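You operate a simulated robot arm through the tools that you are given. There is no shell and no other tool. Be economical: measure what you need, move in short steps, check, and stop when the job is done.

Carry out the task below with a simulated two-armed robot. There is one attempt and no reset: what you move stays moved.

JOB
Fold the striped cloth in half, put felt block and purple polish tin in the blue tray, close the tin.

The check looks at the end state, three seconds after you hand in, the way a careful person would. Anything else that was tipped, shoved, dropped, spilled or broken makes it a failure. Flat cloth is picked up by pressing the open fingertips on it (5 to 10 N) and closing them slowly along it; thin cloth reads only 2 to 8 mm in the jaws.

ROBOT AND FRAMES
Two 7-joint arms with two-finger parallel grippers on one trunk, on a base that drives. Base frame: it is fixed to the floor where the robot stands at the start and does not move with it; the origin is under the middle of the robot, x ahead of it, y to its left, z up. Units: mm, degrees, N and s.
The left shoulder is at the start at [70, 163, 895], the right one opposite. With the tool pointing down near the work surface each hand reaches from about 360 to 880 mm from the robot's upright axis, wherever it stands, measured 20 degrees to its own side. Places, roughly: blue tray [1000, 100, 500]; coffee table [700, 100, 500]. Payload 3.43 kg a hand.
The tool frame of a hand sits at the grasp point between the pads (the TCP): z along the fingers, y along the line on which they close. The tips reach 34 mm beyond it. The gripper opens to 128 mm. The fingers are 24 mm wide and 12 mm thick; the gripper's body (48 by 130 mm) begins 96 mm behind the TCP.
Orientation is that of the tool frame in the base frame, as [roll, pitch, yaw] about the fixed x, y, z axes, in that order (R = Rz(yaw) Ry(pitch) Rx(roll)). With the fingers straight down and closing along the base's y, the tool's x points along the base's -x, its y along +y and its z along -z.

CONTROLS
- The arms move only by the tool servo_tool. It takes "left_rows", "right_rows" or both (then of equal length, played together; a hand with none holds still); each is a list that holds one entry, the list of rows, each a list of 7 numbers: the shift along the tool's x, y, z in units of 300 mm (1.0 is 300 mm), then the turn, a rotation vector about the tool's x, y, z in units of 90 degrees (1.0 is 90 degrees), then the opening, from 0 (shut) to 1 (fully open). In form: [[[dx, dy, dz, rx, ry, rz, grip], ...]]. A call has 1 to 8 rows; each row is the pose to reach, as a shift and turn from the pose commanded when the call began, along the tool's axes at that moment. A call with a number of a shift or a turn outside -1 to 1 is refused whole. Rows are played at 5 a second. More than 50 mm and 8.6 degrees between two rows, or a gripper value outside its range, and nothing of the call is played. Where a pose cannot be reached the arm comes as near as it can. A force on the tool above 40 N (or 10 N above the force at the start of the call, whichever is more), or a blocked arm, ends the call early, and 0.2 s more pass. Each finger travels about 153 mm/s and halts on what it meets, pressing with about 21 N; the grip force reading is that of the motor and also rises with nothing between the fingers. The clock runs only during rows and for 0.2 s after the last one: add rows that repeat a pose to give the fingers time. The reply holds the time, the measured pose of the TCP, the force on the tool along the base axes, the opening and the grip force, in the units named above and with some noise, with the torque about the TCP (base axes, N m) and any sound that the robot's microphone picked up.
- Cameras (640 x 400 px; columns grow to the right, rows downward): "scene" is now at [124.7, 5.7, 1113.7]; the picture's right is [0.11, -0.99, 0.00], its down [-0.73, -0.08, -0.67] and it looks along [0.67, 0.08, -0.74] (base axes); focal length 253 px, centre (320, 200). "left" rides on the left gripper at [76, 11, -160] in its tool frame; the picture's right is [-0.15, 0.99, 0.00], its down [-0.88, -0.13, -0.46] and it looks along [-0.45, -0.07, 0.89] (tool axes); focal length 234 px, centre (320, 200). "right" rides on the right gripper at [76, -11, -160] in its tool frame; the picture's right is [0.15, 0.99, 0.00], its down [-0.88, 0.13, -0.46] and it looks along [-0.45, 0.07, 0.89] (tool axes); focal length 234 px, centre (320, 200). There is no depth. A picture from a camera that has moved, and an enlarged one, comes with that camera's place and axes in the base frame and with its lens. The place of the scene camera against the robot may be out by one fixed shift of up to 12 mm in any direction.
- grab_frame(camera): a new picture of that camera. No time passes.
- move_column(by): slides the trunk up (or, below 0, down) by that many mm; the arms and the scene camera ride with it, the base frame stays. It gives what a move gives, with no picture.
- base_move(legs): drives the robot by 1 to 6 legs, each [ahead, left, turn to the left] in mm, mm and degrees, along the robot's own axes; the way and the turn of a leg run together, so that a leg with both is an arc; at most 1500 mm and 180 degrees a leg. The arms and the cameras ride along, it lands a little off, and it stops where it bumps. It gives what a move gives.
- turn_head(pan, tilt): turns the head with the scene camera to pan (to the left, within 86 degrees either way) and tilt (down, from -29 to 69), counted from straight ahead of the robot. It gives what a move gives.
- close_up(camera, box): a new picture of the part [left, top, right, bottom] of that camera's present view, enlarged. No time passes.
- sign_off(): hands the job in; it is judged then, once.

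Go step by step. Nothing tells you exact positions but the pictures and the camera data: compare them with the known pose of the tool, close in by small moves and look again before you grip or let go. The budget is 120 turns and 100 pictures, counting those below and the enlarged ones. Unless the task says otherwise, let go and move clear before handing in, and close with one line.

The tools are called after ">>>" by a JSON object that holds its "fn" and its "kwargs". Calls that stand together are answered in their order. servo_tool: Moves the arms, as the interface text tells. Its arguments: {"type":"object","properties":{"left_rows":{"type":"array"},"right_rows":{"type":"array"}},"required":[]} The other tools are called the same way: move_column (by) slides the trunk up or down; base_move (legs) drives the base; turn_head (pan, tilt) turns the head that bears the scene camera; grab_frame (camera) takes a picture; close_up (camera, box) takes an enlarged picture of a part of a camera's view; sign_off () hands the job in.

At the start:

```text
time_s: 0.0
left_ee_pos: [543.0, 348.4, 749.6]
left_orientation: [180.0, 0.0, -180.0]
left_ft_force: [0.0, 0.2, 0.6]
left_wrist_torque: [0.0, -0.03, -0.01]
left_finger_gap: 127.9
left_grasp_force: 0.1
right_ee_pos: [561.7, -214.0, 783.1]
right_orientation: [179.9, 0.0, 179.9]
right_ft_force: [0.2, 0.1, 0.5]
right_wrist_torque: [-0.04, 0.02, -0.01]
right_finger_gap: 127.9
right_grasp_force: 0.1
trunk travel left (down, up): [-375.0, 565.0]
robot x, y, heading: [-0.1, 1.8, -0.2]
head pan, tilt: [6.6, 47.5]
```

scene: 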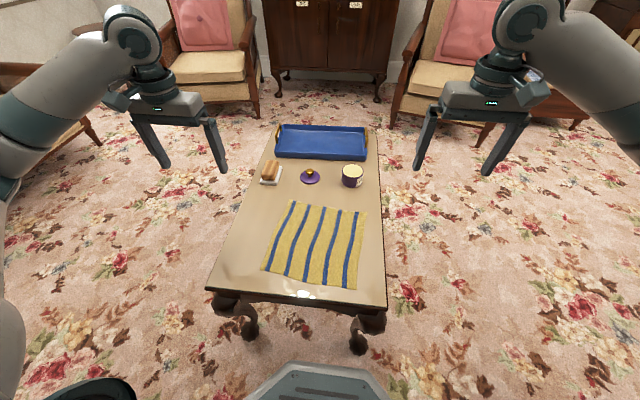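
right: 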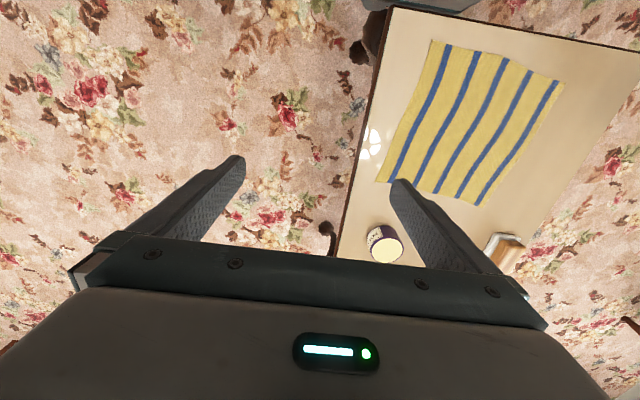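
left: 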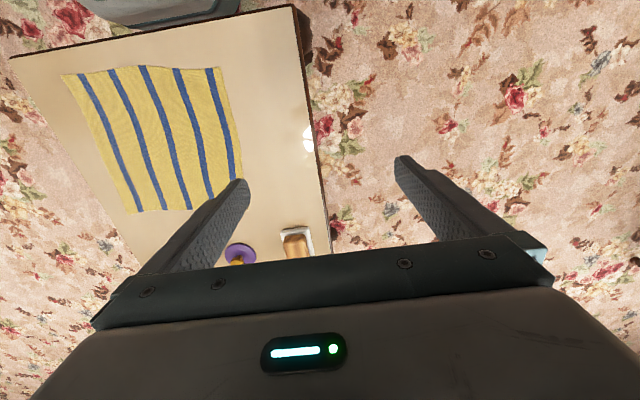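

I see the striped cloth near the robot on the coffee table. Behind it are a felt block on something white, a purple lid and an open tin, then the blue tray at the far end. I'll take enlarged views first.

>>> {"fn": "close_up", "kwargs": {"camera": "scene", "box": [240, 110, 400, 210]}}

>>> {"fn": "close_up", "kwargs": {"camera": "scene", "box": [200, 190, 400, 315]}}

```text
4.00 times, centred on (320, 160) of scene
camera zoom: at [124.7, 5.7, 1113.7], right [0.11, -0.99, 0.0], down [-0.73, -0.08, -0.67], along [0.67, 0.08, -0.74], focal length 1014 px, centre (320, 360)
```

zoom: 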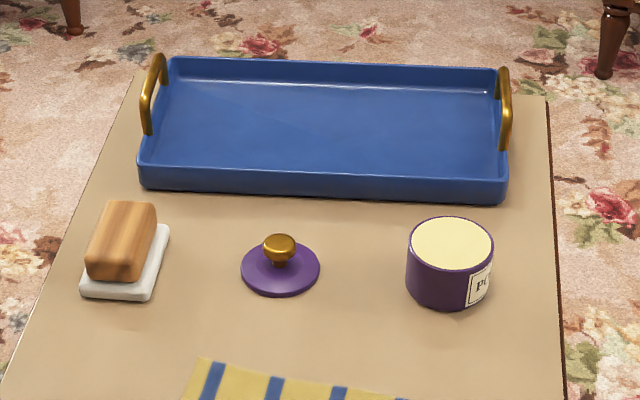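

```text
3.20 times, centred on (300, 252) of scene
camera zoom: at [124.7, 5.7, 1113.7], right [0.11, -0.99, 0.0], down [-0.73, -0.08, -0.67], along [0.67, 0.08, -0.74], focal length 811 px, centre (384, 32)
```

zoom: 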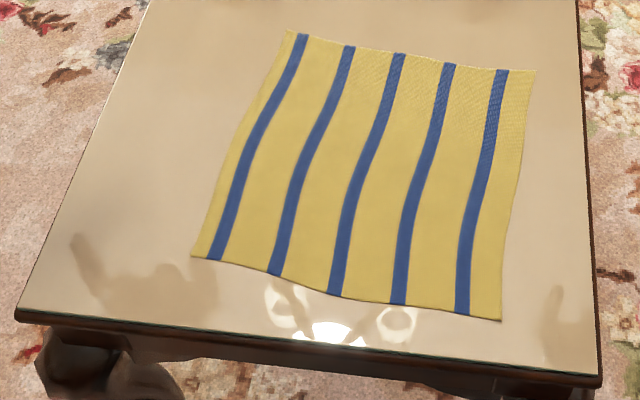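

By triangulating with the wrist cameras I put the table top at z≈484. The cloth corners come out at about NL(424,203), NR(400,-50), FR(655,-78) and FL(681,165). I'll bring each hand above a near corner, slightly inside it.

>>> {"fn": "servo_tool", "kwargs": {"left_rows": [[[0.046, -0.074, 0.075, 0, 0, 0, 0.9], [0.092, -0.147, 0.15, 0, 0, 0, 0.7], [0.138, -0.221, 0.225, 0, 0, 0, 0.5], [0.184, -0.294, 0.3, 0, 0, 0, 0.3], [0.229, -0.368, 0.374, 0, 0, 0, 0.3], [0.275, -0.441, 0.449, 0, 0, 0, 0.3], [0.321, -0.515, 0.524, 0, 0, 0, 0.3], [0.367, -0.588, 0.599, 0, 0, 0, 0.3]]], "right_rows": [[[0.061, 0.08, 0.089, 0, 0, 0, 0.9], [0.122, 0.161, 0.178, 0, 0, 0, 0.7], [0.183, 0.241, 0.266, 0, 0, 0, 0.5], [0.245, 0.322, 0.355, 0, 0, 0, 0.3], [0.306, 0.402, 0.444, 0, 0, 0, 0.3], [0.367, 0.482, 0.533, 0, 0, 0, 0.3], [0.428, 0.563, 0.621, 0, 0, 0, 0.3], [0.489, 0.643, 0.71, 0, 0, 0, 0.3]]]}}

>>> {"fn": "grab_frame", "kwargs": {"camera": "scene"}}

>>> {"fn": "grab_frame", "kwargs": {"camera": "left"}}

>>> {"fn": "grab_frame", "kwargs": {"camera": "right"}}

```text
time_s: 1.8
left_ee_pos: [434.3, 172.1, 569.8]
left_orientation: [179.9, 0.0, -179.9]
left_ft_force: [-0.2, 0.1, 0.0]
left_wrist_torque: [0.02, 0.0, -0.01]
left_finger_gap: 38.2
left_grasp_force: 0.0
right_ee_pos: [414.9, -22.6, 573.2]
right_orientation: [180.0, 0.0, 180.0]
right_ft_force: [0.5, 1.0, -0.1]
right_wrist_torque: [-0.03, 0.03, 0.02]
right_finger_gap: 38.5
right_grasp_force: 0.1
trunk travel left (down, up): [-375.0, 565.0]
robot x, y, heading: [1.1, -1.0, 0.2]
head pan, tilt: [6.6, 47.5]
```

```text
94 pictures are left
camera scene: at [124.8, 5.8, 1113.8], right [0.11, -0.99, 0.0], down [-0.73, -0.08, -0.67], along [0.67, 0.08, -0.74], focal length 253 px, centre (320, 200)
```

scene: 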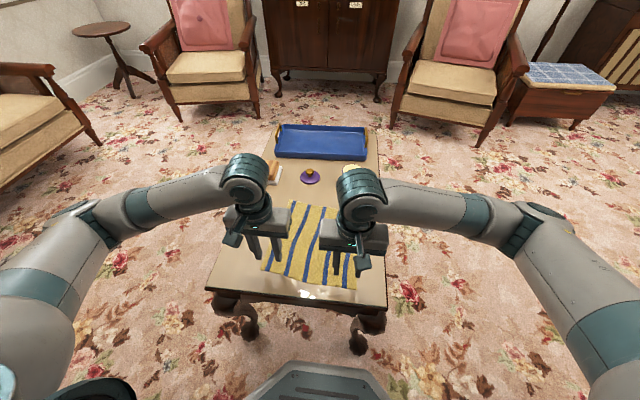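

```text
93 pictures are left
camera left: at [358.8, 183.5, 729.1], right [0.15, 0.99, 0.0], down [0.88, -0.13, 0.46], along [0.45, -0.07, -0.89], focal length 234 px, centre (320, 200)
```

left: 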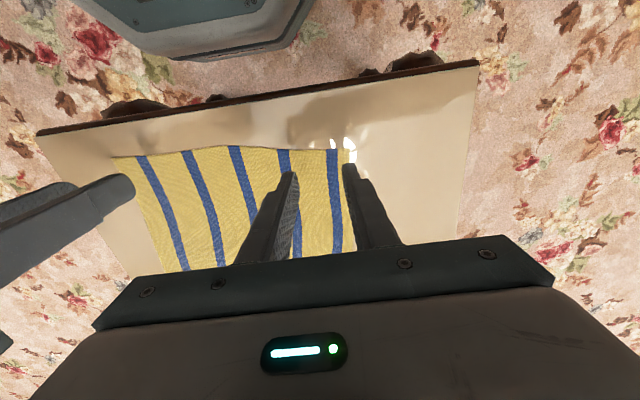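

```text
92 pictures are left
camera right: at [337.6, -33.9, 733.0], right [-0.15, 0.99, 0.0], down [0.88, 0.13, 0.46], along [0.45, 0.07, -0.89], focal length 234 px, centre (320, 200)
```

right: 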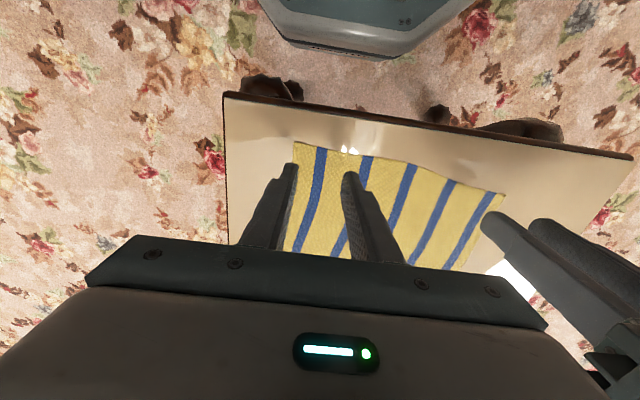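

The corners agree with my estimate. I'll narrow the fingers a little and descend to just above the cloth.

>>> {"fn": "servo_tool", "kwargs": {"left_rows": [[[0, -0.013, 0.07, 0, 0, 0, 0.22], [0, -0.013, 0.13, 0, 0, 0, 0.22], [0, -0.013, 0.15, 0, 0, 0, 0.22], [0, -0.013, 0.156, 0, 0, 0, 0.22], [0, -0.013, 0.163, 0, 0, 0, 0.22]]], "right_rows": [[[0, 0.017, 0.07, 0, 0, 0, 0.22], [0, 0.017, 0.14, 0, 0, 0, 0.22], [0, 0.017, 0.161, 0, 0, 0, 0.22], [0, 0.017, 0.168, 0, 0, 0, 0.22], [0, 0.017, 0.174, 0, 0, 0, 0.22]]]}}

```text
time_s: 3.0
left_ee_pos: [433.3, 167.7, 519.4]
left_orientation: [179.9, 0.0, 179.9]
left_ft_force: [0.1, 0.5, -0.6]
left_wrist_torque: [0.0, 0.0, -0.01]
left_finger_gap: 28.1
left_grasp_force: 0.0
right_ee_pos: [415.3, -17.1, 518.1]
right_orientation: [-179.9, 0.0, 179.9]
right_ft_force: [0.0, 0.1, 0.6]
right_wrist_torque: [-0.01, -0.03, 0.0]
right_finger_gap: 28.0
right_grasp_force: 0.1
trunk travel left (down, up): [-375.0, 565.0]
robot x, y, heading: [-1.4, 1.6, -0.1]
head pan, tilt: [6.6, 47.5]
```

No contact yet, so I'll go down in small steps.

>>> {"fn": "servo_tool", "kwargs": {"left_rows": [[[0, 0, 0.004, 0, 0, 0, 0.22], [0, 0, 0.008, 0, 0, 0, 0.22], [0, 0, 0.008, 0, 0, 0, 0.22]]], "right_rows": [[[0, 0, 0.004, 0, 0, 0, 0.22], [0, 0, 0.008, 0, 0, 0, 0.22], [0, 0, 0.008, 0, 0, 0, 0.22]]]}}

```text
time_s: 3.8
left_ee_pos: [433.2, 167.4, 518.4]
left_orientation: [179.9, -0.1, 180.0]
left_ft_force: [-1.2, 0.3, -0.2]
left_wrist_torque: [0.0, 0.02, -0.02]
left_finger_gap: 28.1
left_grasp_force: 0.1
right_ee_pos: [414.6, -16.1, 517.9]
right_orientation: [179.9, 0.0, 180.0]
right_ft_force: [-1.0, 0.3, 1.1]
right_wrist_torque: [0.03, -0.02, 0.01]
right_finger_gap: 28.3
right_grasp_force: 0.0
trunk travel left (down, up): [-375.0, 565.0]
robot x, y, heading: [-3.2, 0.8, 0.0]
head pan, tilt: [6.6, 47.5]
```

>>> {"fn": "servo_tool", "kwargs": {"left_rows": [[[0, 0, 0.005, 0, 0, 0, 0.22], [0, 0, 0.01, 0, 0, 0, 0.22], [0, 0, 0.01, 0, 0, 0, 0.22]]], "right_rows": [[[0, 0, 0.005, 0, 0, 0, 0.22], [0, 0, 0.01, 0, 0, 0, 0.22], [0, 0, 0.01, 0, 0, 0, 0.22]]]}}

>>> {"fn": "grab_frame", "kwargs": {"camera": "left"}}

```text
time_s: 4.6
left_ee_pos: [432.2, 167.8, 516.7]
left_orientation: [-180.0, 0.2, -180.0]
left_ft_force: [0.3, -0.1, -0.4]
left_wrist_torque: [-0.01, 0.01, -0.01]
left_finger_gap: 28.3
left_grasp_force: 0.1
right_ee_pos: [415.9, -16.3, 516.1]
right_orientation: [180.0, 0.2, 179.9]
right_ft_force: [-1.8, -1.8, 20.3]
right_wrist_torque: [-0.16, 0.12, 0.01]
right_finger_gap: 28.5
right_grasp_force: 0.1
trunk travel left (down, up): [-375.0, 565.0]
robot x, y, heading: [0.7, -2.2, -0.0]
head pan, tilt: [6.6, 47.5]
```

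```text
91 pictures are left
camera left: at [358.0, 179.4, 675.3], right [0.15, 0.99, 0.0], down [0.88, -0.13, 0.46], along [0.45, -0.07, -0.89], focal length 234 px, centre (320, 200)
```

left: 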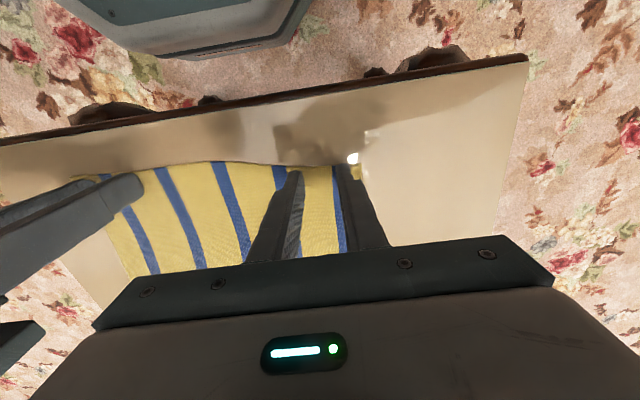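

The right hand is touching too hard and the left is just short, so I'll trim both.

>>> {"fn": "servo_tool", "kwargs": {"left_rows": [[[0, 0, 0.001, 0, 0, 0, 0.22], [0, 0, 0.002, 0, 0, 0, 0.22], [0, 0, 0.002, 0, 0, 0, 0.22]]], "right_rows": [[[0, 0, -0.001, 0, 0, 0, 0.22], [0, 0, -0.002, 0, 0, 0, 0.22], [0, 0, -0.002, 0, 0, 0, 0.22]]]}}

```text
time_s: 5.4
left_ee_pos: [432.6, 168.4, 515.1]
left_orientation: [-180.0, 0.0, -179.9]
left_ft_force: [-0.6, -0.2, 1.1]
left_wrist_torque: [-0.01, 0.05, -0.01]
left_finger_gap: 28.1
left_grasp_force: 0.1
right_ee_pos: [413.8, -17.5, 515.9]
right_orientation: [-179.9, 0.1, -180.0]
right_ft_force: [0.1, 0.5, 21.4]
right_wrist_torque: [-0.05, 0.1, -0.02]
right_finger_gap: 28.3
right_grasp_force: 0.1
trunk travel left (down, up): [-375.0, 565.0]
robot x, y, heading: [3.0, 3.1, 0.2]
head pan, tilt: [6.6, 47.5]
```

>>> {"fn": "servo_tool", "kwargs": {"left_rows": [[[0, 0, 0.002, 0, 0, 0, 0.22], [0, 0, 0.004, 0, 0, 0, 0.22], [0, 0, 0.004, 0, 0, 0, 0.22]]], "right_rows": [[[0, 0, -0.001, 0, 0, 0, 0.22], [0, 0, -0.003, 0, 0, 0, 0.22], [0, 0, -0.003, 0, 0, 0, 0.22]]]}}

```text
time_s: 6.2
left_ee_pos: [433.3, 167.3, 515.4]
left_orientation: [180.0, 0.3, -180.0]
left_ft_force: [-2.2, 2.5, 25.7]
left_wrist_torque: [0.08, 0.14, -0.01]
left_finger_gap: 28.1
left_grasp_force: 0.1
right_ee_pos: [414.5, -17.2, 517.0]
right_orientation: [-179.9, 0.0, 179.9]
right_ft_force: [-0.1, 1.5, 1.6]
right_wrist_torque: [0.04, 0.0, 0.0]
right_finger_gap: 27.9
right_grasp_force: 0.0
trunk travel left (down, up): [-375.0, 565.0]
robot x, y, heading: [-1.6, 3.9, 0.3]
head pan, tilt: [6.6, 47.5]
```

>>> {"fn": "servo_tool", "kwargs": {"left_rows": [[[0, 0, -0.0025, 0, 0, 0, 0.22], [0, 0, -0.0025, 0, 0, 0, 0.22]]], "right_rows": [[[0, 0, 0.0013, 0, 0, 0, 0.22], [0, 0, 0.0013, 0, 0, 0, 0.22]]]}}

```text
time_s: 6.8
left_ee_pos: [433.5, 167.3, 515.7]
left_orientation: [179.9, 0.1, -180.0]
left_ft_force: [1.2, 3.6, 19.8]
left_wrist_torque: [0.13, 0.0, 0.01]
left_finger_gap: 28.3
left_grasp_force: 0.1
right_ee_pos: [414.4, -16.5, 515.2]
right_orientation: [-180.0, 0.1, 180.0]
right_ft_force: [-0.4, 0.6, 2.1]
right_wrist_torque: [-0.03, 0.02, -0.01]
right_finger_gap: 28.2
right_grasp_force: 0.1
trunk travel left (down, up): [-375.0, 565.0]
robot x, y, heading: [2.2, 1.6, 0.2]
head pan, tilt: [6.6, 47.5]
```

>>> {"fn": "servo_tool", "kwargs": {"left_rows": [[[0, 0, -0.0015, 0, 0, 0, 0.22], [0, 0, -0.0015, 0, 0, 0, 0.22]]], "right_rows": [[[0, 0, 0.001, 0, 0, 0, 0.22], [0, 0, 0.001, 0, 0, 0, 0.22]]]}}

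```text
time_s: 7.4
left_ee_pos: [433.3, 167.3, 514.6]
left_orientation: [179.9, 0.0, -179.9]
left_ft_force: [1.9, -0.2, 11.0]
left_wrist_torque: [0.02, -0.01, -0.01]
left_finger_gap: 28.0
left_grasp_force: 0.1
right_ee_pos: [414.3, -15.9, 514.6]
right_orientation: [180.0, 0.1, 179.9]
right_ft_force: [-1.7, -1.1, 9.1]
right_wrist_torque: [-0.06, 0.08, -0.01]
right_finger_gap: 28.2
right_grasp_force: 0.0
trunk travel left (down, up): [-375.0, 565.0]
robot x, y, heading: [1.0, -3.0, -0.2]
head pan, tilt: [6.6, 47.5]
```

Contact is now about 10 N on each hand. I'll close slowly.

>>> {"fn": "servo_tool", "kwargs": {"left_rows": [[[0, 0, 0, 0, 0, 0, 0.19], [0, 0, 0, 0, 0, 0, 0.16], [0, 0, 0, 0, 0, 0, 0.13], [0, 0, 0, 0, 0, 0, 0.1], [0, 0, 0, 0, 0, 0, 0.07], [0, 0, 0, 0, 0, 0, 0.04], [0, 0, 0, 0, 0, 0, 0], [0, 0, 0, 0, 0, 0, 0]]], "right_rows": [[[0, 0, 0, 0, 0, 0, 0.19], [0, 0, 0, 0, 0, 0, 0.16], [0, 0, 0, 0, 0, 0, 0.13], [0, 0, 0, 0, 0, 0, 0.1], [0, 0, 0, 0, 0, 0, 0.07], [0, 0, 0, 0, 0, 0, 0.04], [0, 0, 0, 0, 0, 0, 0], [0, 0, 0, 0, 0, 0, 0]]]}}

>>> {"fn": "grab_frame", "kwargs": {"camera": "left"}}

>>> {"fn": "grab_frame", "kwargs": {"camera": "right"}}

```text
time_s: 9.2
left_ee_pos: [433.6, 167.1, 515.7]
left_orientation: [179.9, -0.1, -180.0]
left_ft_force: [-0.6, -5.9, 5.7]
left_wrist_torque: [-0.2, 0.03, 0.04]
left_finger_gap: 1.9
left_grasp_force: 21.0
right_ee_pos: [413.9, -16.3, 514.2]
right_orientation: [-180.0, 0.1, 180.0]
right_ft_force: [0.0, 6.3, 13.8]
right_wrist_torque: [0.21, 0.06, 0.04]
right_finger_gap: 1.5
right_grasp_force: 21.3
trunk travel left (down, up): [-375.0, 565.0]
robot x, y, heading: [1.1, -1.4, -0.0]
head pan, tilt: [6.6, 47.5]
```

```text
90 pictures are left
camera left: at [358.2, 178.8, 674.2], right [0.15, 0.99, 0.0], down [0.88, -0.13, 0.46], along [0.45, -0.07, -0.89], focal length 234 px, centre (320, 200)
```

left: 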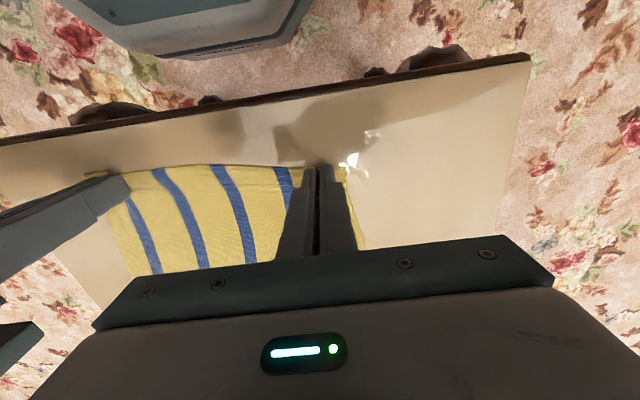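

```text
89 pictures are left
camera right: at [337.7, -28.6, 675.2], right [-0.15, 0.99, 0.0], down [0.88, 0.13, 0.46], along [0.45, 0.07, -0.89], focal length 234 px, centre (320, 200)
```

right: 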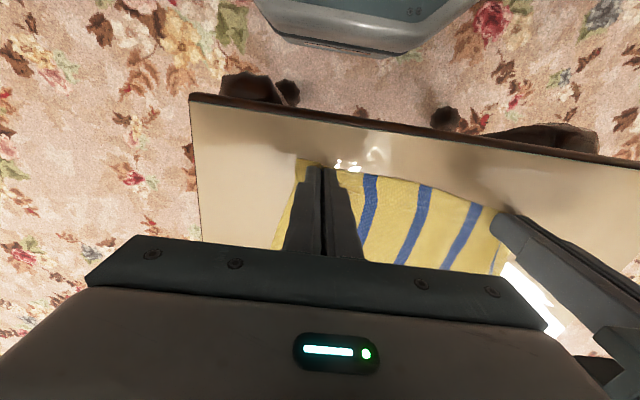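

The gap reads about 2 mm on both hands, so a grip is plausible. I'll lift a little and check.

>>> {"fn": "servo_tool", "kwargs": {"left_rows": [[[0, 0, -0.05, 0, 0, 0, 0], [-0.02, 0, -0.1, 0, 0, 0, 0], [-0.04, 0, -0.15, 0, 0, 0, 0], [-0.06, 0, -0.2, 0, 0, 0, 0]]], "right_rows": [[[0, 0, -0.05, 0, 0, 0, 0], [-0.02, 0, -0.1, 0, 0, 0, 0], [-0.04, 0, -0.15, 0, 0, 0, 0], [-0.06, 0, -0.2, 0, 0, 0, 0]]]}}

>>> {"fn": "grab_frame", "kwargs": {"camera": "left"}}

>>> {"fn": "close_up", "kwargs": {"camera": "scene", "box": [200, 150, 420, 310]}}

```text
time_s: 10.2
left_ee_pos: [451.9, 166.8, 573.9]
left_orientation: [179.9, 0.0, -180.0]
left_ft_force: [-0.9, -7.1, 0.0]
left_wrist_torque: [-0.22, 0.03, 0.04]
left_finger_gap: 1.9
left_grasp_force: 21.0
right_ee_pos: [433.2, -17.0, 573.7]
right_orientation: [180.0, 0.0, 179.9]
right_ft_force: [-0.4, 8.4, 0.0]
right_wrist_torque: [0.25, -0.05, -0.05]
right_finger_gap: 1.4
right_grasp_force: 21.1
trunk travel left (down, up): [-375.0, 565.0]
robot x, y, heading: [1.1, -1.8, -0.1]
head pan, tilt: [6.6, 47.5]
```

```text
88 pictures are left
camera left: at [376.6, 178.9, 733.6], right [0.15, 0.99, 0.0], down [0.88, -0.13, 0.46], along [0.45, -0.07, -0.89], focal length 234 px, centre (320, 200)
```

left: 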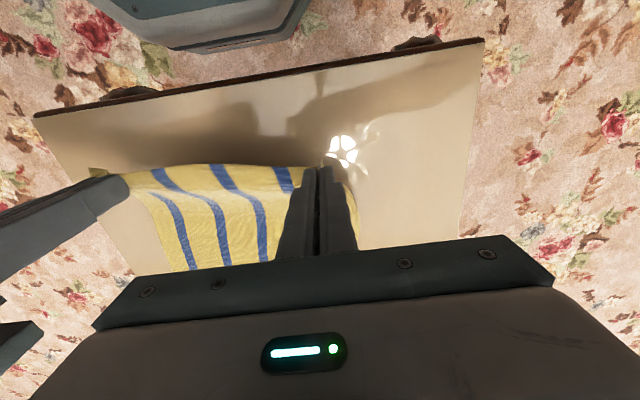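

```text
2.50 times, centred on (310, 230) of scene
camera zoom: at [124.6, 5.7, 1113.6], right [0.11, -0.99, 0.0], down [-0.73, -0.08, -0.67], along [0.67, 0.08, -0.74], focal length 634 px, centre (345, 125)
```

zoom: 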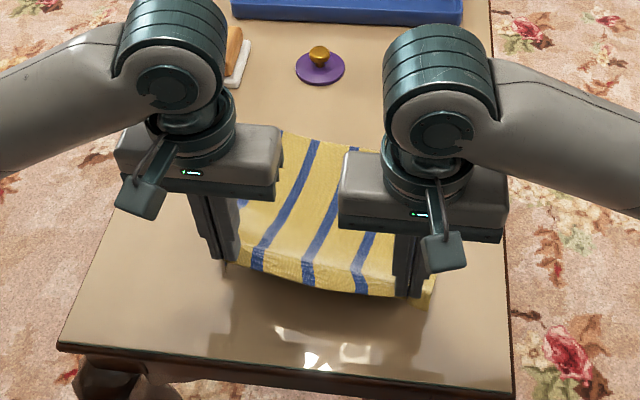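

Both corners are held. Next I'll sweep the edge forward in an arc, tilting the fingers back so the edge flips over.

>>> {"fn": "servo_tool", "kwargs": {"left_rows": [[[-0.091, -0.02, -0.056, 0, 0.083, 0, 0], [-0.206, -0.04, -0.109, 0, 0.167, 0, 0], [-0.337, -0.06, -0.138, 0, 0.25, 0, 0], [-0.467, -0.08, -0.135, 0, 0.333, 0, 0]]], "right_rows": [[[-0.091, 0, -0.056, 0, 0.083, 0, 0], [-0.206, -0.005, -0.109, 0, 0.167, 0, 0], [-0.335, -0.02, -0.138, 0, 0.25, 0, 0], [-0.46, -0.035, -0.135, 0, 0.333, 0, 0]]]}}

>>> {"fn": "close_up", "kwargs": {"camera": "scene", "box": [200, 110, 440, 310]}}

>>> {"fn": "grab_frame", "kwargs": {"camera": "left"}}

```text
time_s: 11.2
left_ee_pos: [593.3, 144.0, 615.8]
left_orientation: [-180.0, -30.1, 179.9]
left_ft_force: [0.1, 0.4, -0.3]
left_wrist_torque: [0.04, 0.01, 0.03]
left_finger_gap: 1.5
left_grasp_force: 21.2
right_ee_pos: [571.8, -28.0, 613.4]
right_orientation: [179.9, -30.0, -179.9]
right_ft_force: [1.1, 0.5, -0.2]
right_wrist_torque: [-0.01, 0.02, -0.02]
right_finger_gap: 1.6
right_grasp_force: 20.8
trunk travel left (down, up): [-375.0, 565.0]
robot x, y, heading: [0.3, -2.8, 0.0]
head pan, tilt: [6.6, 47.5]
```

```text
2.00 times, centred on (320, 210) of scene
camera zoom: at [125.5, 5.4, 1113.5], right [0.11, -0.99, 0.0], down [-0.73, -0.08, -0.67], along [0.67, 0.08, -0.74], focal length 507 px, centre (320, 180)
```

zoom: 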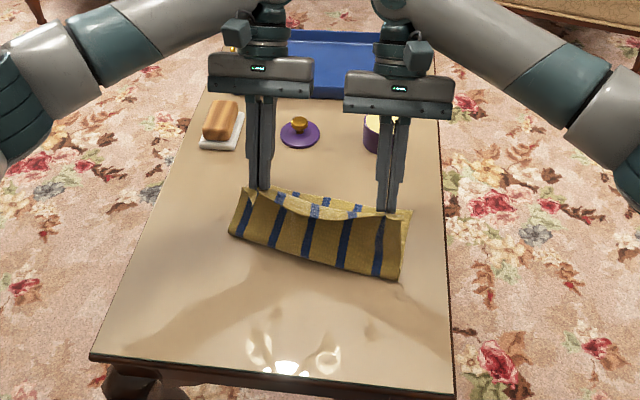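

```text
85 pictures are left
camera left: at [607.4, 155.3, 790.1], right [0.13, 0.99, -0.07], down [0.99, -0.13, -0.05], along [-0.06, -0.07, -1.0], focal length 234 px, centre (320, 200)
```

left: 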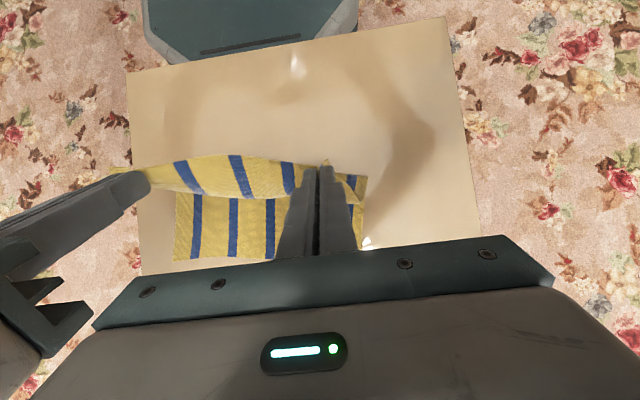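

The fold is going well and the lower layer hasn't moved. I'll finish the arc and stop just above the far edge.

>>> {"fn": "servo_tool", "kwargs": {"left_rows": [[[-0.128, -0.02, -0.022, 0, 0.083, 0, 0], [-0.263, -0.035, -0.012, 0, 0.167, 0, 0], [-0.365, -0.043, 0.033, 0, 0.167, 0, 0], [-0.425, -0.043, 0.07, 0, 0.167, 0, 0], [-0.425, -0.043, 0.07, 0, 0.167, 0, 0]]], "right_rows": [[[-0.128, -0.015, -0.022, 0, 0.083, 0, 0], [-0.263, -0.03, -0.012, 0, 0.167, 0, 0], [-0.365, -0.045, 0.033, 0, 0.167, 0, 0], [-0.425, -0.045, 0.07, 0, 0.167, 0, 0], [-0.425, -0.045, 0.07, 0, 0.167, 0, 0]]]}}

>>> {"fn": "close_up", "kwargs": {"camera": "scene", "box": [220, 150, 400, 270]}}

>>> {"fn": "grab_frame", "kwargs": {"camera": "left"}}

>>> {"fn": "grab_frame", "kwargs": {"camera": "right"}}

```text
time_s: 11.8
left_ee_pos: [624.2, 119.4, 597.9]
left_orientation: [-175.1, -42.6, 170.4]
left_ft_force: [4.9, 14.0, -1.0]
left_wrist_torque: [-1.22, 0.6, 1.63]
left_finger_gap: 1.7
left_grasp_force: 21.0
left hand out of reach, approached as far as the arm can: row 2
right_ee_pos: [605.7, -22.3, 599.6]
right_orientation: [176.8, -42.2, -171.9]
right_ft_force: [-5.6, -14.0, 1.0]
right_wrist_torque: [1.39, -0.67, -1.13]
right_finger_gap: 1.7
right_grasp_force: 20.3
right hand out of reach, approached as far as the arm can: row 2
trunk travel left (down, up): [-375.0, 565.0]
robot x, y, heading: [-3.1, -0.3, 0.0]
head pan, tilt: [6.6, 47.5]
stopped in row 2 (left hand): the force on the tool passed its limit at 154 N (the readings are from after the stop); the commanded pose is now the measured one
```

```text
3.33 times, centred on (310, 210) of scene
camera zoom: at [123.8, 5.9, 1113.9], right [0.11, -0.99, 0.0], down [-0.73, -0.08, -0.68], along [0.67, 0.08, -0.74], focal length 845 px, centre (353, 167)
```

zoom: 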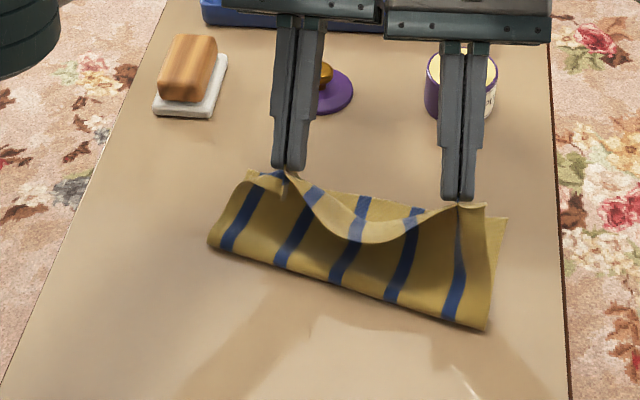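

```text
83 pictures are left
camera left: at [680.4, 135.3, 764.7], right [0.21, 0.96, -0.16], down [0.93, -0.25, -0.26], along [-0.29, -0.1, -0.95], focal length 234 px, centre (320, 200)
```

left: 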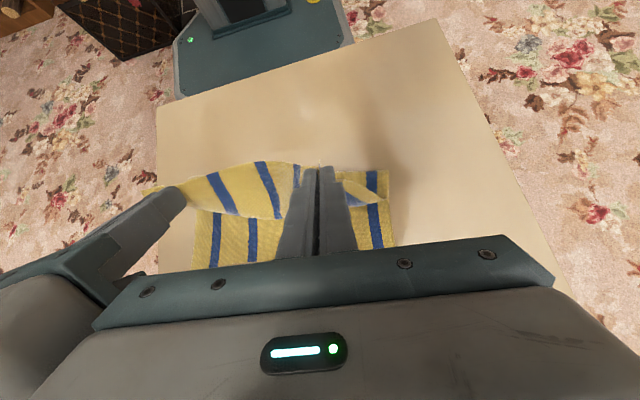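

```text
82 pictures are left
camera right: at [658.2, -36.0, 768.1], right [-0.21, 0.97, 0.14], down [0.94, 0.24, -0.25], along [-0.28, 0.08, -0.96], focal length 234 px, centre (320, 200)
```

right: 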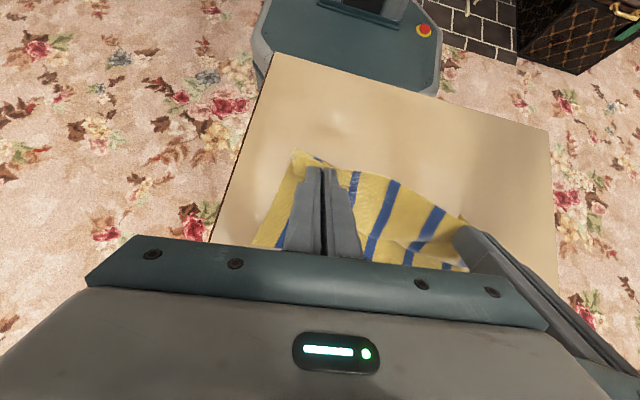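

The gripper bodies touched each other because the tilt was too steep and the hands too close. I'll untwist both hands to a 30° tilt and separate them.

>>> {"fn": "servo_tool", "kwargs": {"left_rows": [[[0.009, 0.028, -0.005, 0.003, -0.048, -0.027, 0], [0.017, 0.055, -0.01, 0.006, -0.095, -0.053, 0], [0.026, 0.083, -0.015, 0.009, -0.143, -0.08, 0], [0.026, 0.083, -0.015, 0.009, -0.143, -0.08, 0]]], "right_rows": [[[0.007, -0.019, -0.002, -0.006, -0.046, 0.023, 0], [0.015, -0.038, -0.004, -0.012, -0.092, 0.046, 0], [0.022, -0.057, -0.006, -0.018, -0.138, 0.069, 0], [0.022, -0.057, -0.006, -0.018, -0.138, 0.069, 0]]]}}

```text
time_s: 12.8
left_ee_pos: [625.0, 142.2, 605.0]
left_orientation: [-179.8, -30.3, 179.8]
left_ft_force: [0.0, -1.1, 0.2]
left_wrist_torque: [-0.05, 0.04, 0.04]
left_finger_gap: 1.8
left_grasp_force: 20.9
right_ee_pos: [605.0, -38.9, 603.7]
right_orientation: [179.9, -30.0, -179.9]
right_ft_force: [0.6, 1.1, 0.1]
right_wrist_torque: [0.06, 0.0, -0.03]
right_finger_gap: 1.5
right_grasp_force: 21.5
trunk travel left (down, up): [-375.0, 565.0]
robot x, y, heading: [1.3, -0.6, -0.1]
head pan, tilt: [6.6, 47.5]
```

>>> {"fn": "servo_tool", "kwargs": {"left_rows": [[[-0.126, -0.005, -0.015, 0, 0, 0, 0], [-0.23, -0.01, 0.032, 0, 0, 0, 0], [-0.306, -0.017, 0.104, 0, 0, 0, 0], [-0.306, -0.017, 0.104, 0, 0, 0, 0]]], "right_rows": [[[-0.12, -0.008, -0.015, 0, 0, 0, 0], [-0.22, -0.015, 0.035, 0, 0, 0, 0], [-0.287, -0.023, 0.111, 0, 0, 0, 0], [-0.287, -0.023, 0.111, 0, 0, 0, 0]]]}}

>>> {"fn": "close_up", "kwargs": {"camera": "scene", "box": [220, 130, 400, 250]}}

>>> {"fn": "grab_frame", "kwargs": {"camera": "right"}}

>>> {"fn": "grab_frame", "kwargs": {"camera": "left"}}

```text
time_s: 13.8
left_ee_pos: [688.9, 137.4, 530.3]
left_orientation: [-179.7, -30.1, 179.7]
left_ft_force: [-1.0, -5.7, 0.2]
left_wrist_torque: [-0.13, 0.04, 0.11]
left_finger_gap: 1.7
left_grasp_force: 21.0
right_ee_pos: [661.4, -45.3, 531.1]
right_orientation: [179.8, -30.1, -179.8]
right_ft_force: [0.1, 5.7, 0.4]
right_wrist_torque: [0.18, -0.01, -0.15]
right_finger_gap: 1.6
right_grasp_force: 21.1
trunk travel left (down, up): [-375.0, 565.0]
robot x, y, heading: [0.7, -1.6, -0.0]
head pan, tilt: [6.6, 47.5]
```

```text
3.33 times, centred on (310, 190) of scene
camera zoom: at [124.5, 5.7, 1113.8], right [0.11, -0.99, 0.0], down [-0.73, -0.08, -0.67], along [0.67, 0.08, -0.74], focal length 845 px, centre (353, 233)
```

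zoom: 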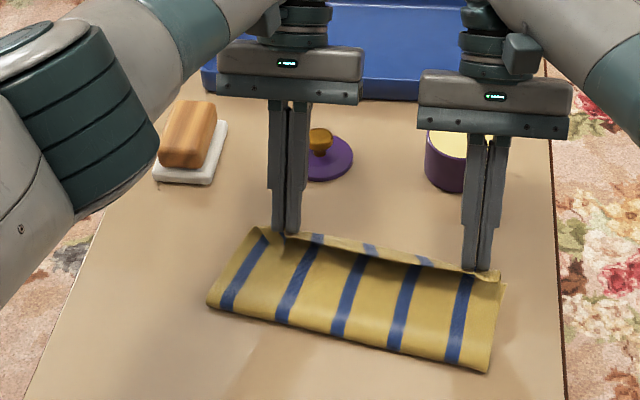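

```text
80 pictures are left
camera right: at [675.6, -57.5, 708.5], right [-0.13, 0.99, 0.08], down [0.99, 0.13, -0.05], along [-0.06, 0.07, -1.0], focal length 234 px, centre (320, 200)
```

right: 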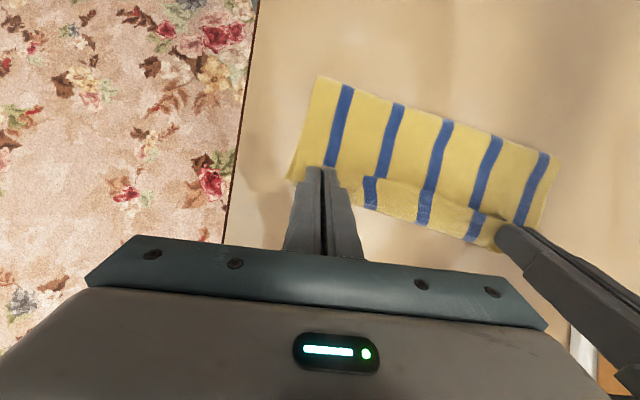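

```text
79 pictures are left
camera left: at [704.4, 149.3, 706.4], right [0.13, 0.99, -0.08], down [0.99, -0.13, -0.05], along [-0.06, -0.07, -1.0], focal length 234 px, centre (320, 200)
```

left: 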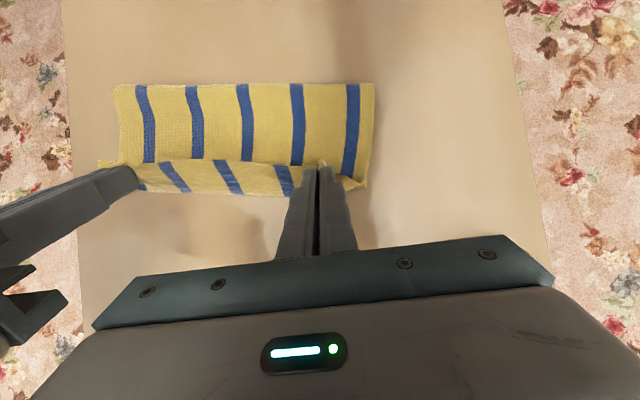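

The fold is lying over the far edge. I'll lower a few mm, open gently and retreat along the fingers.

>>> {"fn": "servo_tool", "kwargs": {"left_rows": [[[-0.01, 0, 0.017, 0, 0, 0, 0], [-0.01, 0, 0.017, 0, 0, 0, 0.06], [-0.01, 0, 0.017, 0, 0, 0, 0.12], [-0.01, 0, 0.017, 0, 0, 0, 0.15], [-0.01, 0, -0.05, 0, 0, 0, 0.15], [-0.01, 0, -0.15, 0, 0, 0, 0.15], [-0.01, 0, -0.3, 0, 0, 0, 0.15]]], "right_rows": [[[-0.01, 0, 0.017, 0, 0, 0, 0], [-0.01, 0, 0.017, 0, 0, 0, 0.06], [-0.01, 0, 0.017, 0, 0, 0, 0.12], [-0.01, 0, 0.017, 0, 0, 0, 0.15], [-0.01, 0, -0.05, 0, 0, 0, 0.15], [-0.01, 0, -0.15, 0, 0, 0, 0.15], [-0.01, 0, -0.3, 0, 0, 0, 0.15]]]}}

>>> {"fn": "close_up", "kwargs": {"camera": "scene", "box": [220, 130, 400, 250]}}

>>> {"fn": "grab_frame", "kwargs": {"camera": "left"}}

>>> {"fn": "grab_frame", "kwargs": {"camera": "right"}}

```text
time_s: 15.3
left_ee_pos: [707.7, 142.3, 604.5]
left_orientation: [-179.9, -30.1, 179.8]
left_ft_force: [-0.9, 0.2, -0.8]
left_wrist_torque: [0.01, 0.0, -0.02]
left_finger_gap: 19.1
left_grasp_force: 0.1
left hand out of reach, approached as far as the arm can: row 6, 7
right_ee_pos: [690.0, -48.5, 606.9]
right_orientation: [179.9, -30.1, -179.9]
right_ft_force: [1.4, 0.2, 0.3]
right_wrist_torque: [0.0, -0.01, -0.04]
right_finger_gap: 19.2
right_grasp_force: 0.2
right hand out of reach, approached as far as the arm can: row 7
trunk travel left (down, up): [-375.0, 565.0]
robot x, y, heading: [-1.0, 2.4, -0.3]
head pan, tilt: [6.6, 47.5]
```

```text
3.33 times, centred on (310, 190) of scene
camera zoom: at [123.8, 4.7, 1113.7], right [0.11, -0.99, 0.0], down [-0.73, -0.08, -0.68], along [0.67, 0.08, -0.74], focal length 845 px, centre (353, 233)
```

zoom: 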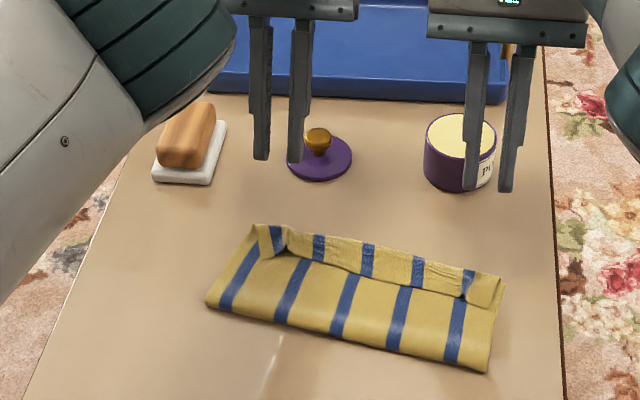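

```text
77 pictures are left
camera left: at [723.1, 154.2, 780.6], right [0.13, 0.99, -0.07], down [0.99, -0.13, -0.05], along [-0.06, -0.07, -1.0], focal length 234 px, centre (320, 200)
```

left: 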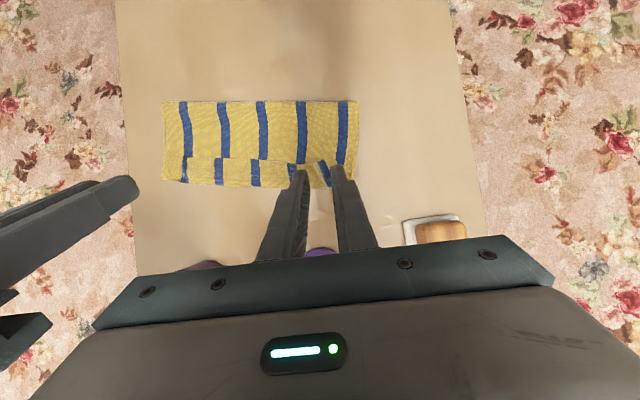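

```text
76 pictures are left
camera right: at [703.4, -60.7, 782.8], right [-0.13, 0.99, 0.08], down [0.99, 0.13, -0.05], along [-0.06, 0.07, -1.0], focal length 234 px, centre (320, 200)
```

right: 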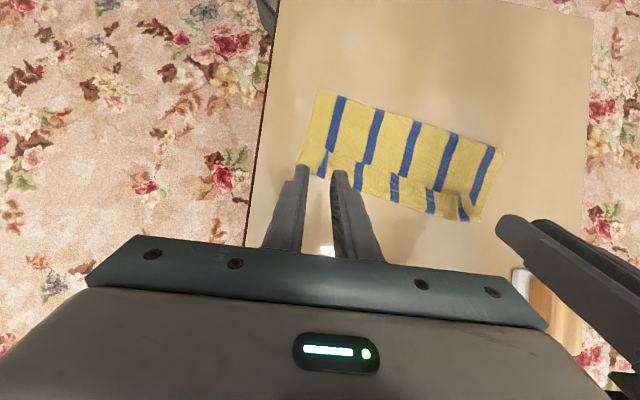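

I need to know whether the far strip is a curled hem or the bottom layer, so I'll zoom in.

>>> {"fn": "close_up", "kwargs": {"camera": "scene", "box": [272, 185, 368, 245]}}

>>> {"fn": "close_up", "kwargs": {"camera": "left", "box": [150, 85, 370, 205]}}

```text
6.67 times, centred on (320, 215) of scene
camera zoom: at [123.8, 4.7, 1113.7], right [0.11, -0.99, 0.0], down [-0.73, -0.08, -0.68], along [0.67, 0.08, -0.74], focal length 1689 px, centre (320, 100)
```

zoom: 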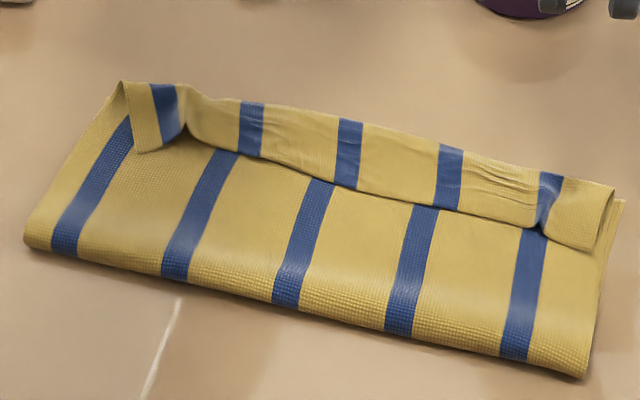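

```text
2.91 times, centred on (260, 145) of left
camera zoom: at [723.1, 154.2, 780.6], right [0.13, 0.99, -0.07], down [0.99, -0.13, -0.05], along [-0.06, -0.07, -1.0], focal length 681 px, centre (494, 360)
```

zoom: 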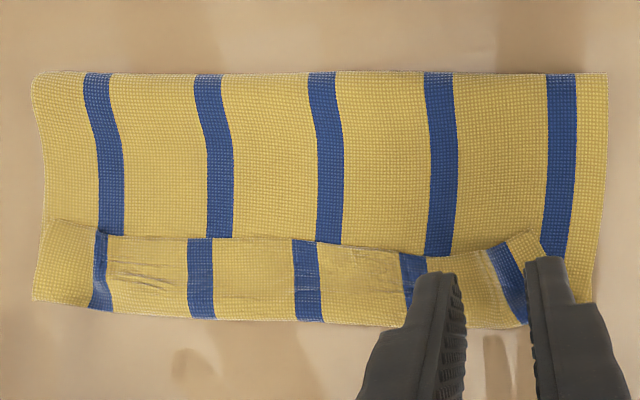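

The near edge came over, but its last ~30 mm is turned back on top as a hem. I'll set the fingers vertical and closed above that hem so I can roll it outward.

>>> {"fn": "servo_tool", "kwargs": {"left_rows": [[[0.022, -0.008, 0.048, 0, -0.067, 0, 0.1], [0.044, -0.016, 0.097, 0, -0.133, 0, 0], [0.065, -0.024, 0.145, 0, -0.2, 0, 0], [0.087, -0.032, 0.194, 0, -0.267, 0, 0], [0.109, -0.04, 0.242, 0, -0.333, 0, 0], [0.109, -0.04, 0.242, 0, -0.333, 0, 0]]], "right_rows": [[[0.023, 0.007, 0.051, 0, -0.067, 0, 0.1], [0.047, 0.015, 0.102, 0, -0.133, 0, 0], [0.07, 0.022, 0.152, 0, -0.2, 0, 0], [0.094, 0.03, 0.203, 0, -0.267, 0, 0], [0.117, 0.037, 0.254, 0, -0.333, 0, 0], [0.117, 0.037, 0.254, 0, -0.333, 0, 0]]]}}

>>> {"fn": "grab_frame", "kwargs": {"camera": "right"}}

>>> {"fn": "grab_frame", "kwargs": {"camera": "left"}}

```text
time_s: 16.8
left_ee_pos: [642.2, 132.3, 559.0]
left_orientation: [-179.9, -0.2, 179.8]
left_ft_force: [0.0, 0.1, 0.9]
left_wrist_torque: [0.02, -0.02, 0.01]
left_finger_gap: 0.3
left_grasp_force: 21.0
left hand out of reach, approached as far as the arm can: row 1
right_ee_pos: [620.8, -36.4, 555.4]
right_orientation: [179.7, -0.1, -180.0]
right_ft_force: [-1.0, -0.5, -0.6]
right_wrist_torque: [-0.03, 0.01, 0.03]
right_finger_gap: 0.1
right_grasp_force: 20.8
trunk travel left (down, up): [-375.0, 565.0]
robot x, y, heading: [1.5, 1.4, 0.0]
head pan, tilt: [6.6, 47.5]
```

```text
73 pictures are left
camera right: at [545.5, -47.6, 716.2], right [-0.15, 0.99, 0.0], down [0.88, 0.13, 0.45], along [0.45, 0.07, -0.89], focal length 234 px, centre (320, 200)
```

right: 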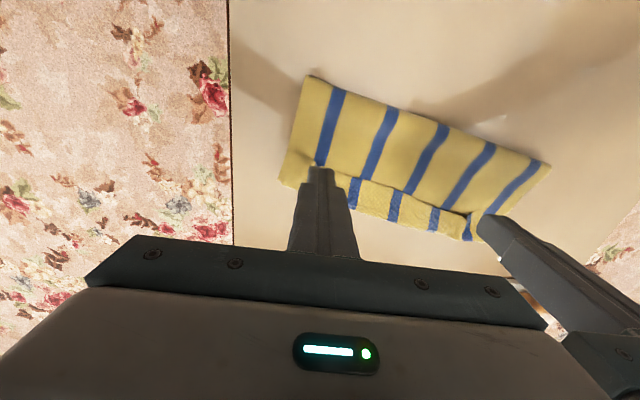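

```text
72 pictures are left
camera left: at [568.2, 144.1, 718.1], right [0.15, 0.99, 0.0], down [0.88, -0.13, 0.45], along [0.45, -0.07, -0.89], focal length 234 px, centre (320, 200)
```

left: 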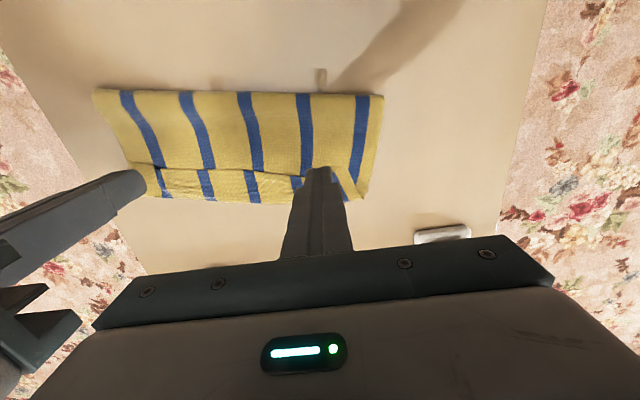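

>>> {"fn": "servo_tool", "kwargs": {"left_rows": [[[-0.06, -0.02, 0.02, 0, 0, 0, 0], [-0.107, -0.033, 0.06, 0, 0, 0, 0], [-0.107, -0.033, 0.097, 0, 0, 0, 0], [-0.107, -0.033, 0.11, 0, 0, 0, 0], [-0.107, -0.033, 0.117, 0, 0, 0, 0]]], "right_rows": [[[-0.04, 0, 0.02, 0, 0, 0, 0], [-0.077, 0, 0.05, 0, 0, 0, 0], [-0.077, 0, 0.083, 0, 0, 0, 0], [-0.077, 0, 0.096, 0, 0, 0, 0], [-0.077, 0, 0.103, 0, 0, 0, 0]]]}}

>>> {"fn": "grab_frame", "kwargs": {"camera": "scene"}}

```text
time_s: 17.9
left_ee_pos: [674.6, 121.5, 523.9]
left_orientation: [-180.0, -0.4, 179.8]
left_ft_force: [0.8, 0.6, -0.2]
left_wrist_torque: [0.02, 0.0, 0.02]
left_finger_gap: 0.0
left_grasp_force: 20.7
right_ee_pos: [646.2, -35.7, 525.5]
right_orientation: [179.8, 0.0, 180.0]
right_ft_force: [0.3, 0.1, -0.2]
right_wrist_torque: [-0.01, 0.02, 0.03]
right_finger_gap: 0.3
right_grasp_force: 21.0
trunk travel left (down, up): [-375.0, 565.0]
robot x, y, heading: [-2.0, 1.7, -0.2]
head pan, tilt: [6.6, 47.5]
```

```text
71 pictures are left
camera scene: at [124.9, 5.6, 1113.7], right [0.11, -0.99, 0.0], down [-0.73, -0.08, -0.67], along [0.67, 0.08, -0.74], focal length 253 px, centre (320, 200)
```

scene: 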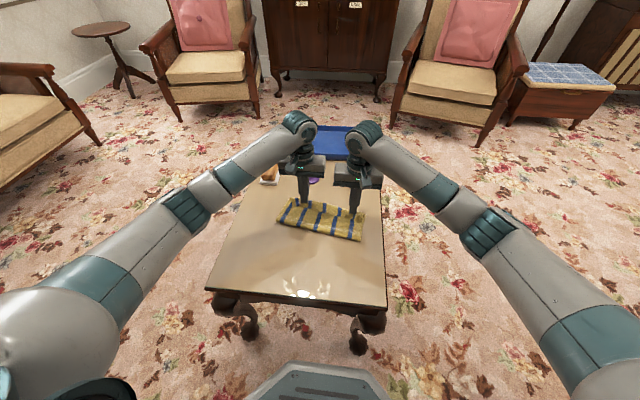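

>>> {"fn": "servo_tool", "kwargs": {"left_rows": [[[0, 0, 0.005, 0, 0, 0, 0], [0, 0, 0.01, 0, 0, 0, 0], [0, 0, 0.015, 0, 0, 0, 0]]], "right_rows": [[[0, 0, 0.005, 0, 0, 0, 0], [0, 0, 0.012, 0, 0, 0, 0], [0, 0, 0.018, 0, 0, 0, 0]]]}}

```text
time_s: 18.8
left_ee_pos: [675.4, 121.3, 519.4]
left_orientation: [-179.8, -0.3, 179.8]
left_ft_force: [0.0, -0.4, 0.4]
left_wrist_torque: [0.02, -0.02, 0.03]
left_finger_gap: 0.0
left_grasp_force: 20.7
right_ee_pos: [644.5, -35.3, 520.8]
right_orientation: [179.8, -0.2, 180.0]
right_ft_force: [-1.2, -0.4, 0.0]
right_wrist_torque: [0.0, -0.01, 0.0]
right_finger_gap: 0.0
right_grasp_force: 20.7
trunk travel left (down, up): [-375.0, 565.0]
robot x, y, heading: [0.3, 0.8, -0.1]
head pan, tilt: [6.6, 47.5]
```

>>> {"fn": "servo_tool", "kwargs": {"left_rows": [[[0, 0, 0.003, 0, 0, 0, 0], [0, 0, 0.005, 0, 0, 0, 0], [0, 0, 0.005, 0, 0, 0, 0]]], "right_rows": [[[0, 0, 0.005, 0, 0, 0, 0], [0, 0, 0.008, 0, 0, 0, 0], [0, 0, 0.008, 0, 0, 0, 0]]]}}

```text
time_s: 19.6
left_ee_pos: [674.7, 122.7, 518.9]
left_orientation: [180.0, -0.3, 179.7]
left_ft_force: [-0.2, -0.3, 0.2]
left_wrist_torque: [0.01, -0.02, -0.03]
left_finger_gap: 0.0
left_grasp_force: 20.5
right_ee_pos: [644.7, -35.0, 517.5]
right_orientation: [179.9, 0.0, -179.9]
right_ft_force: [0.2, -0.1, -0.5]
right_wrist_torque: [-0.01, 0.02, 0.0]
right_finger_gap: 0.1
right_grasp_force: 20.9
trunk travel left (down, up): [-375.0, 565.0]
robot x, y, heading: [1.3, -1.8, 0.0]
head pan, tilt: [6.6, 47.5]
```

>>> {"fn": "servo_tool", "kwargs": {"left_rows": [[[0, 0, 0.003, 0, 0, 0, 0], [0, 0, 0.006, 0, 0, 0, 0], [0, 0, 0.006, 0, 0, 0, 0]]], "right_rows": [[[0, 0, 0.003, 0, 0, 0, 0], [0, 0, 0.004, 0, 0, 0, 0], [0, 0, 0.004, 0, 0, 0, 0]]]}}

>>> {"fn": "close_up", "kwargs": {"camera": "scene", "box": [266, 170, 378, 245]}}

```text
time_s: 20.4
left_ee_pos: [675.0, 121.0, 516.1]
left_orientation: [-179.9, -0.4, 179.9]
left_ft_force: [-0.1, 0.0, 0.3]
left_wrist_torque: [0.01, -0.02, 0.0]
left_finger_gap: 0.0
left_grasp_force: 20.9
right_ee_pos: [644.9, -35.0, 516.3]
right_orientation: [-180.0, -0.1, -180.0]
right_ft_force: [-0.5, -0.5, -0.3]
right_wrist_torque: [0.01, 0.01, 0.04]
right_finger_gap: 0.0
right_grasp_force: 20.8
trunk travel left (down, up): [-375.0, 565.0]
robot x, y, heading: [-0.4, 4.1, -0.1]
head pan, tilt: [6.6, 47.5]
```

```text
5.33 times, centred on (322, 208) of scene
camera zoom: at [124.8, 5.6, 1113.7], right [0.11, -0.99, 0.0], down [-0.73, -0.08, -0.67], along [0.67, 0.08, -0.74], focal length 1352 px, centre (309, 160)
```

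zoom: 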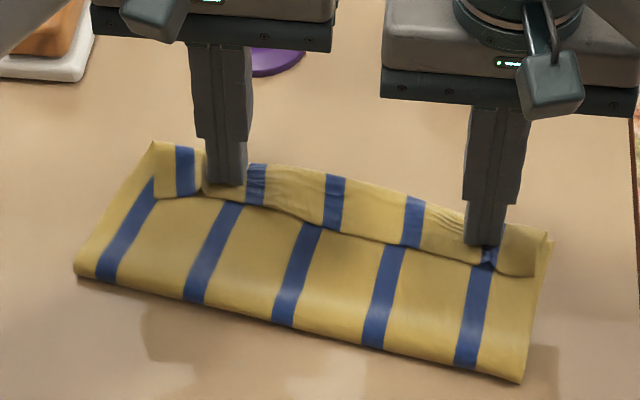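

>>> {"fn": "servo_tool", "kwargs": {"left_rows": [[[0, 0, 0.003, 0, 0, 0, 0], [0, 0, 0.003, 0, 0, 0, 0]]], "right_rows": [[[0, 0, 0.003, 0, 0, 0, 0], [0, 0, 0.003, 0, 0, 0, 0]]]}}

```text
time_s: 20.9
left_ee_pos: [674.9, 121.8, 517.1]
left_orientation: [-179.9, -0.1, 179.7]
left_ft_force: [-0.6, -0.5, 2.8]
left_wrist_torque: [0.01, 0.04, -0.06]
left_finger_gap: 0.0
left_grasp_force: 21.1
right_ee_pos: [645.4, -34.0, 515.9]
right_orientation: [179.8, -0.1, 180.0]
right_ft_force: [0.5, -0.1, 2.0]
right_wrist_torque: [0.04, 0.04, 0.0]
right_finger_gap: 0.2
right_grasp_force: 21.1
trunk travel left (down, up): [-375.0, 565.0]
robot x, y, heading: [-0.6, -2.4, -0.1]
head pan, tilt: [6.6, 47.5]
```

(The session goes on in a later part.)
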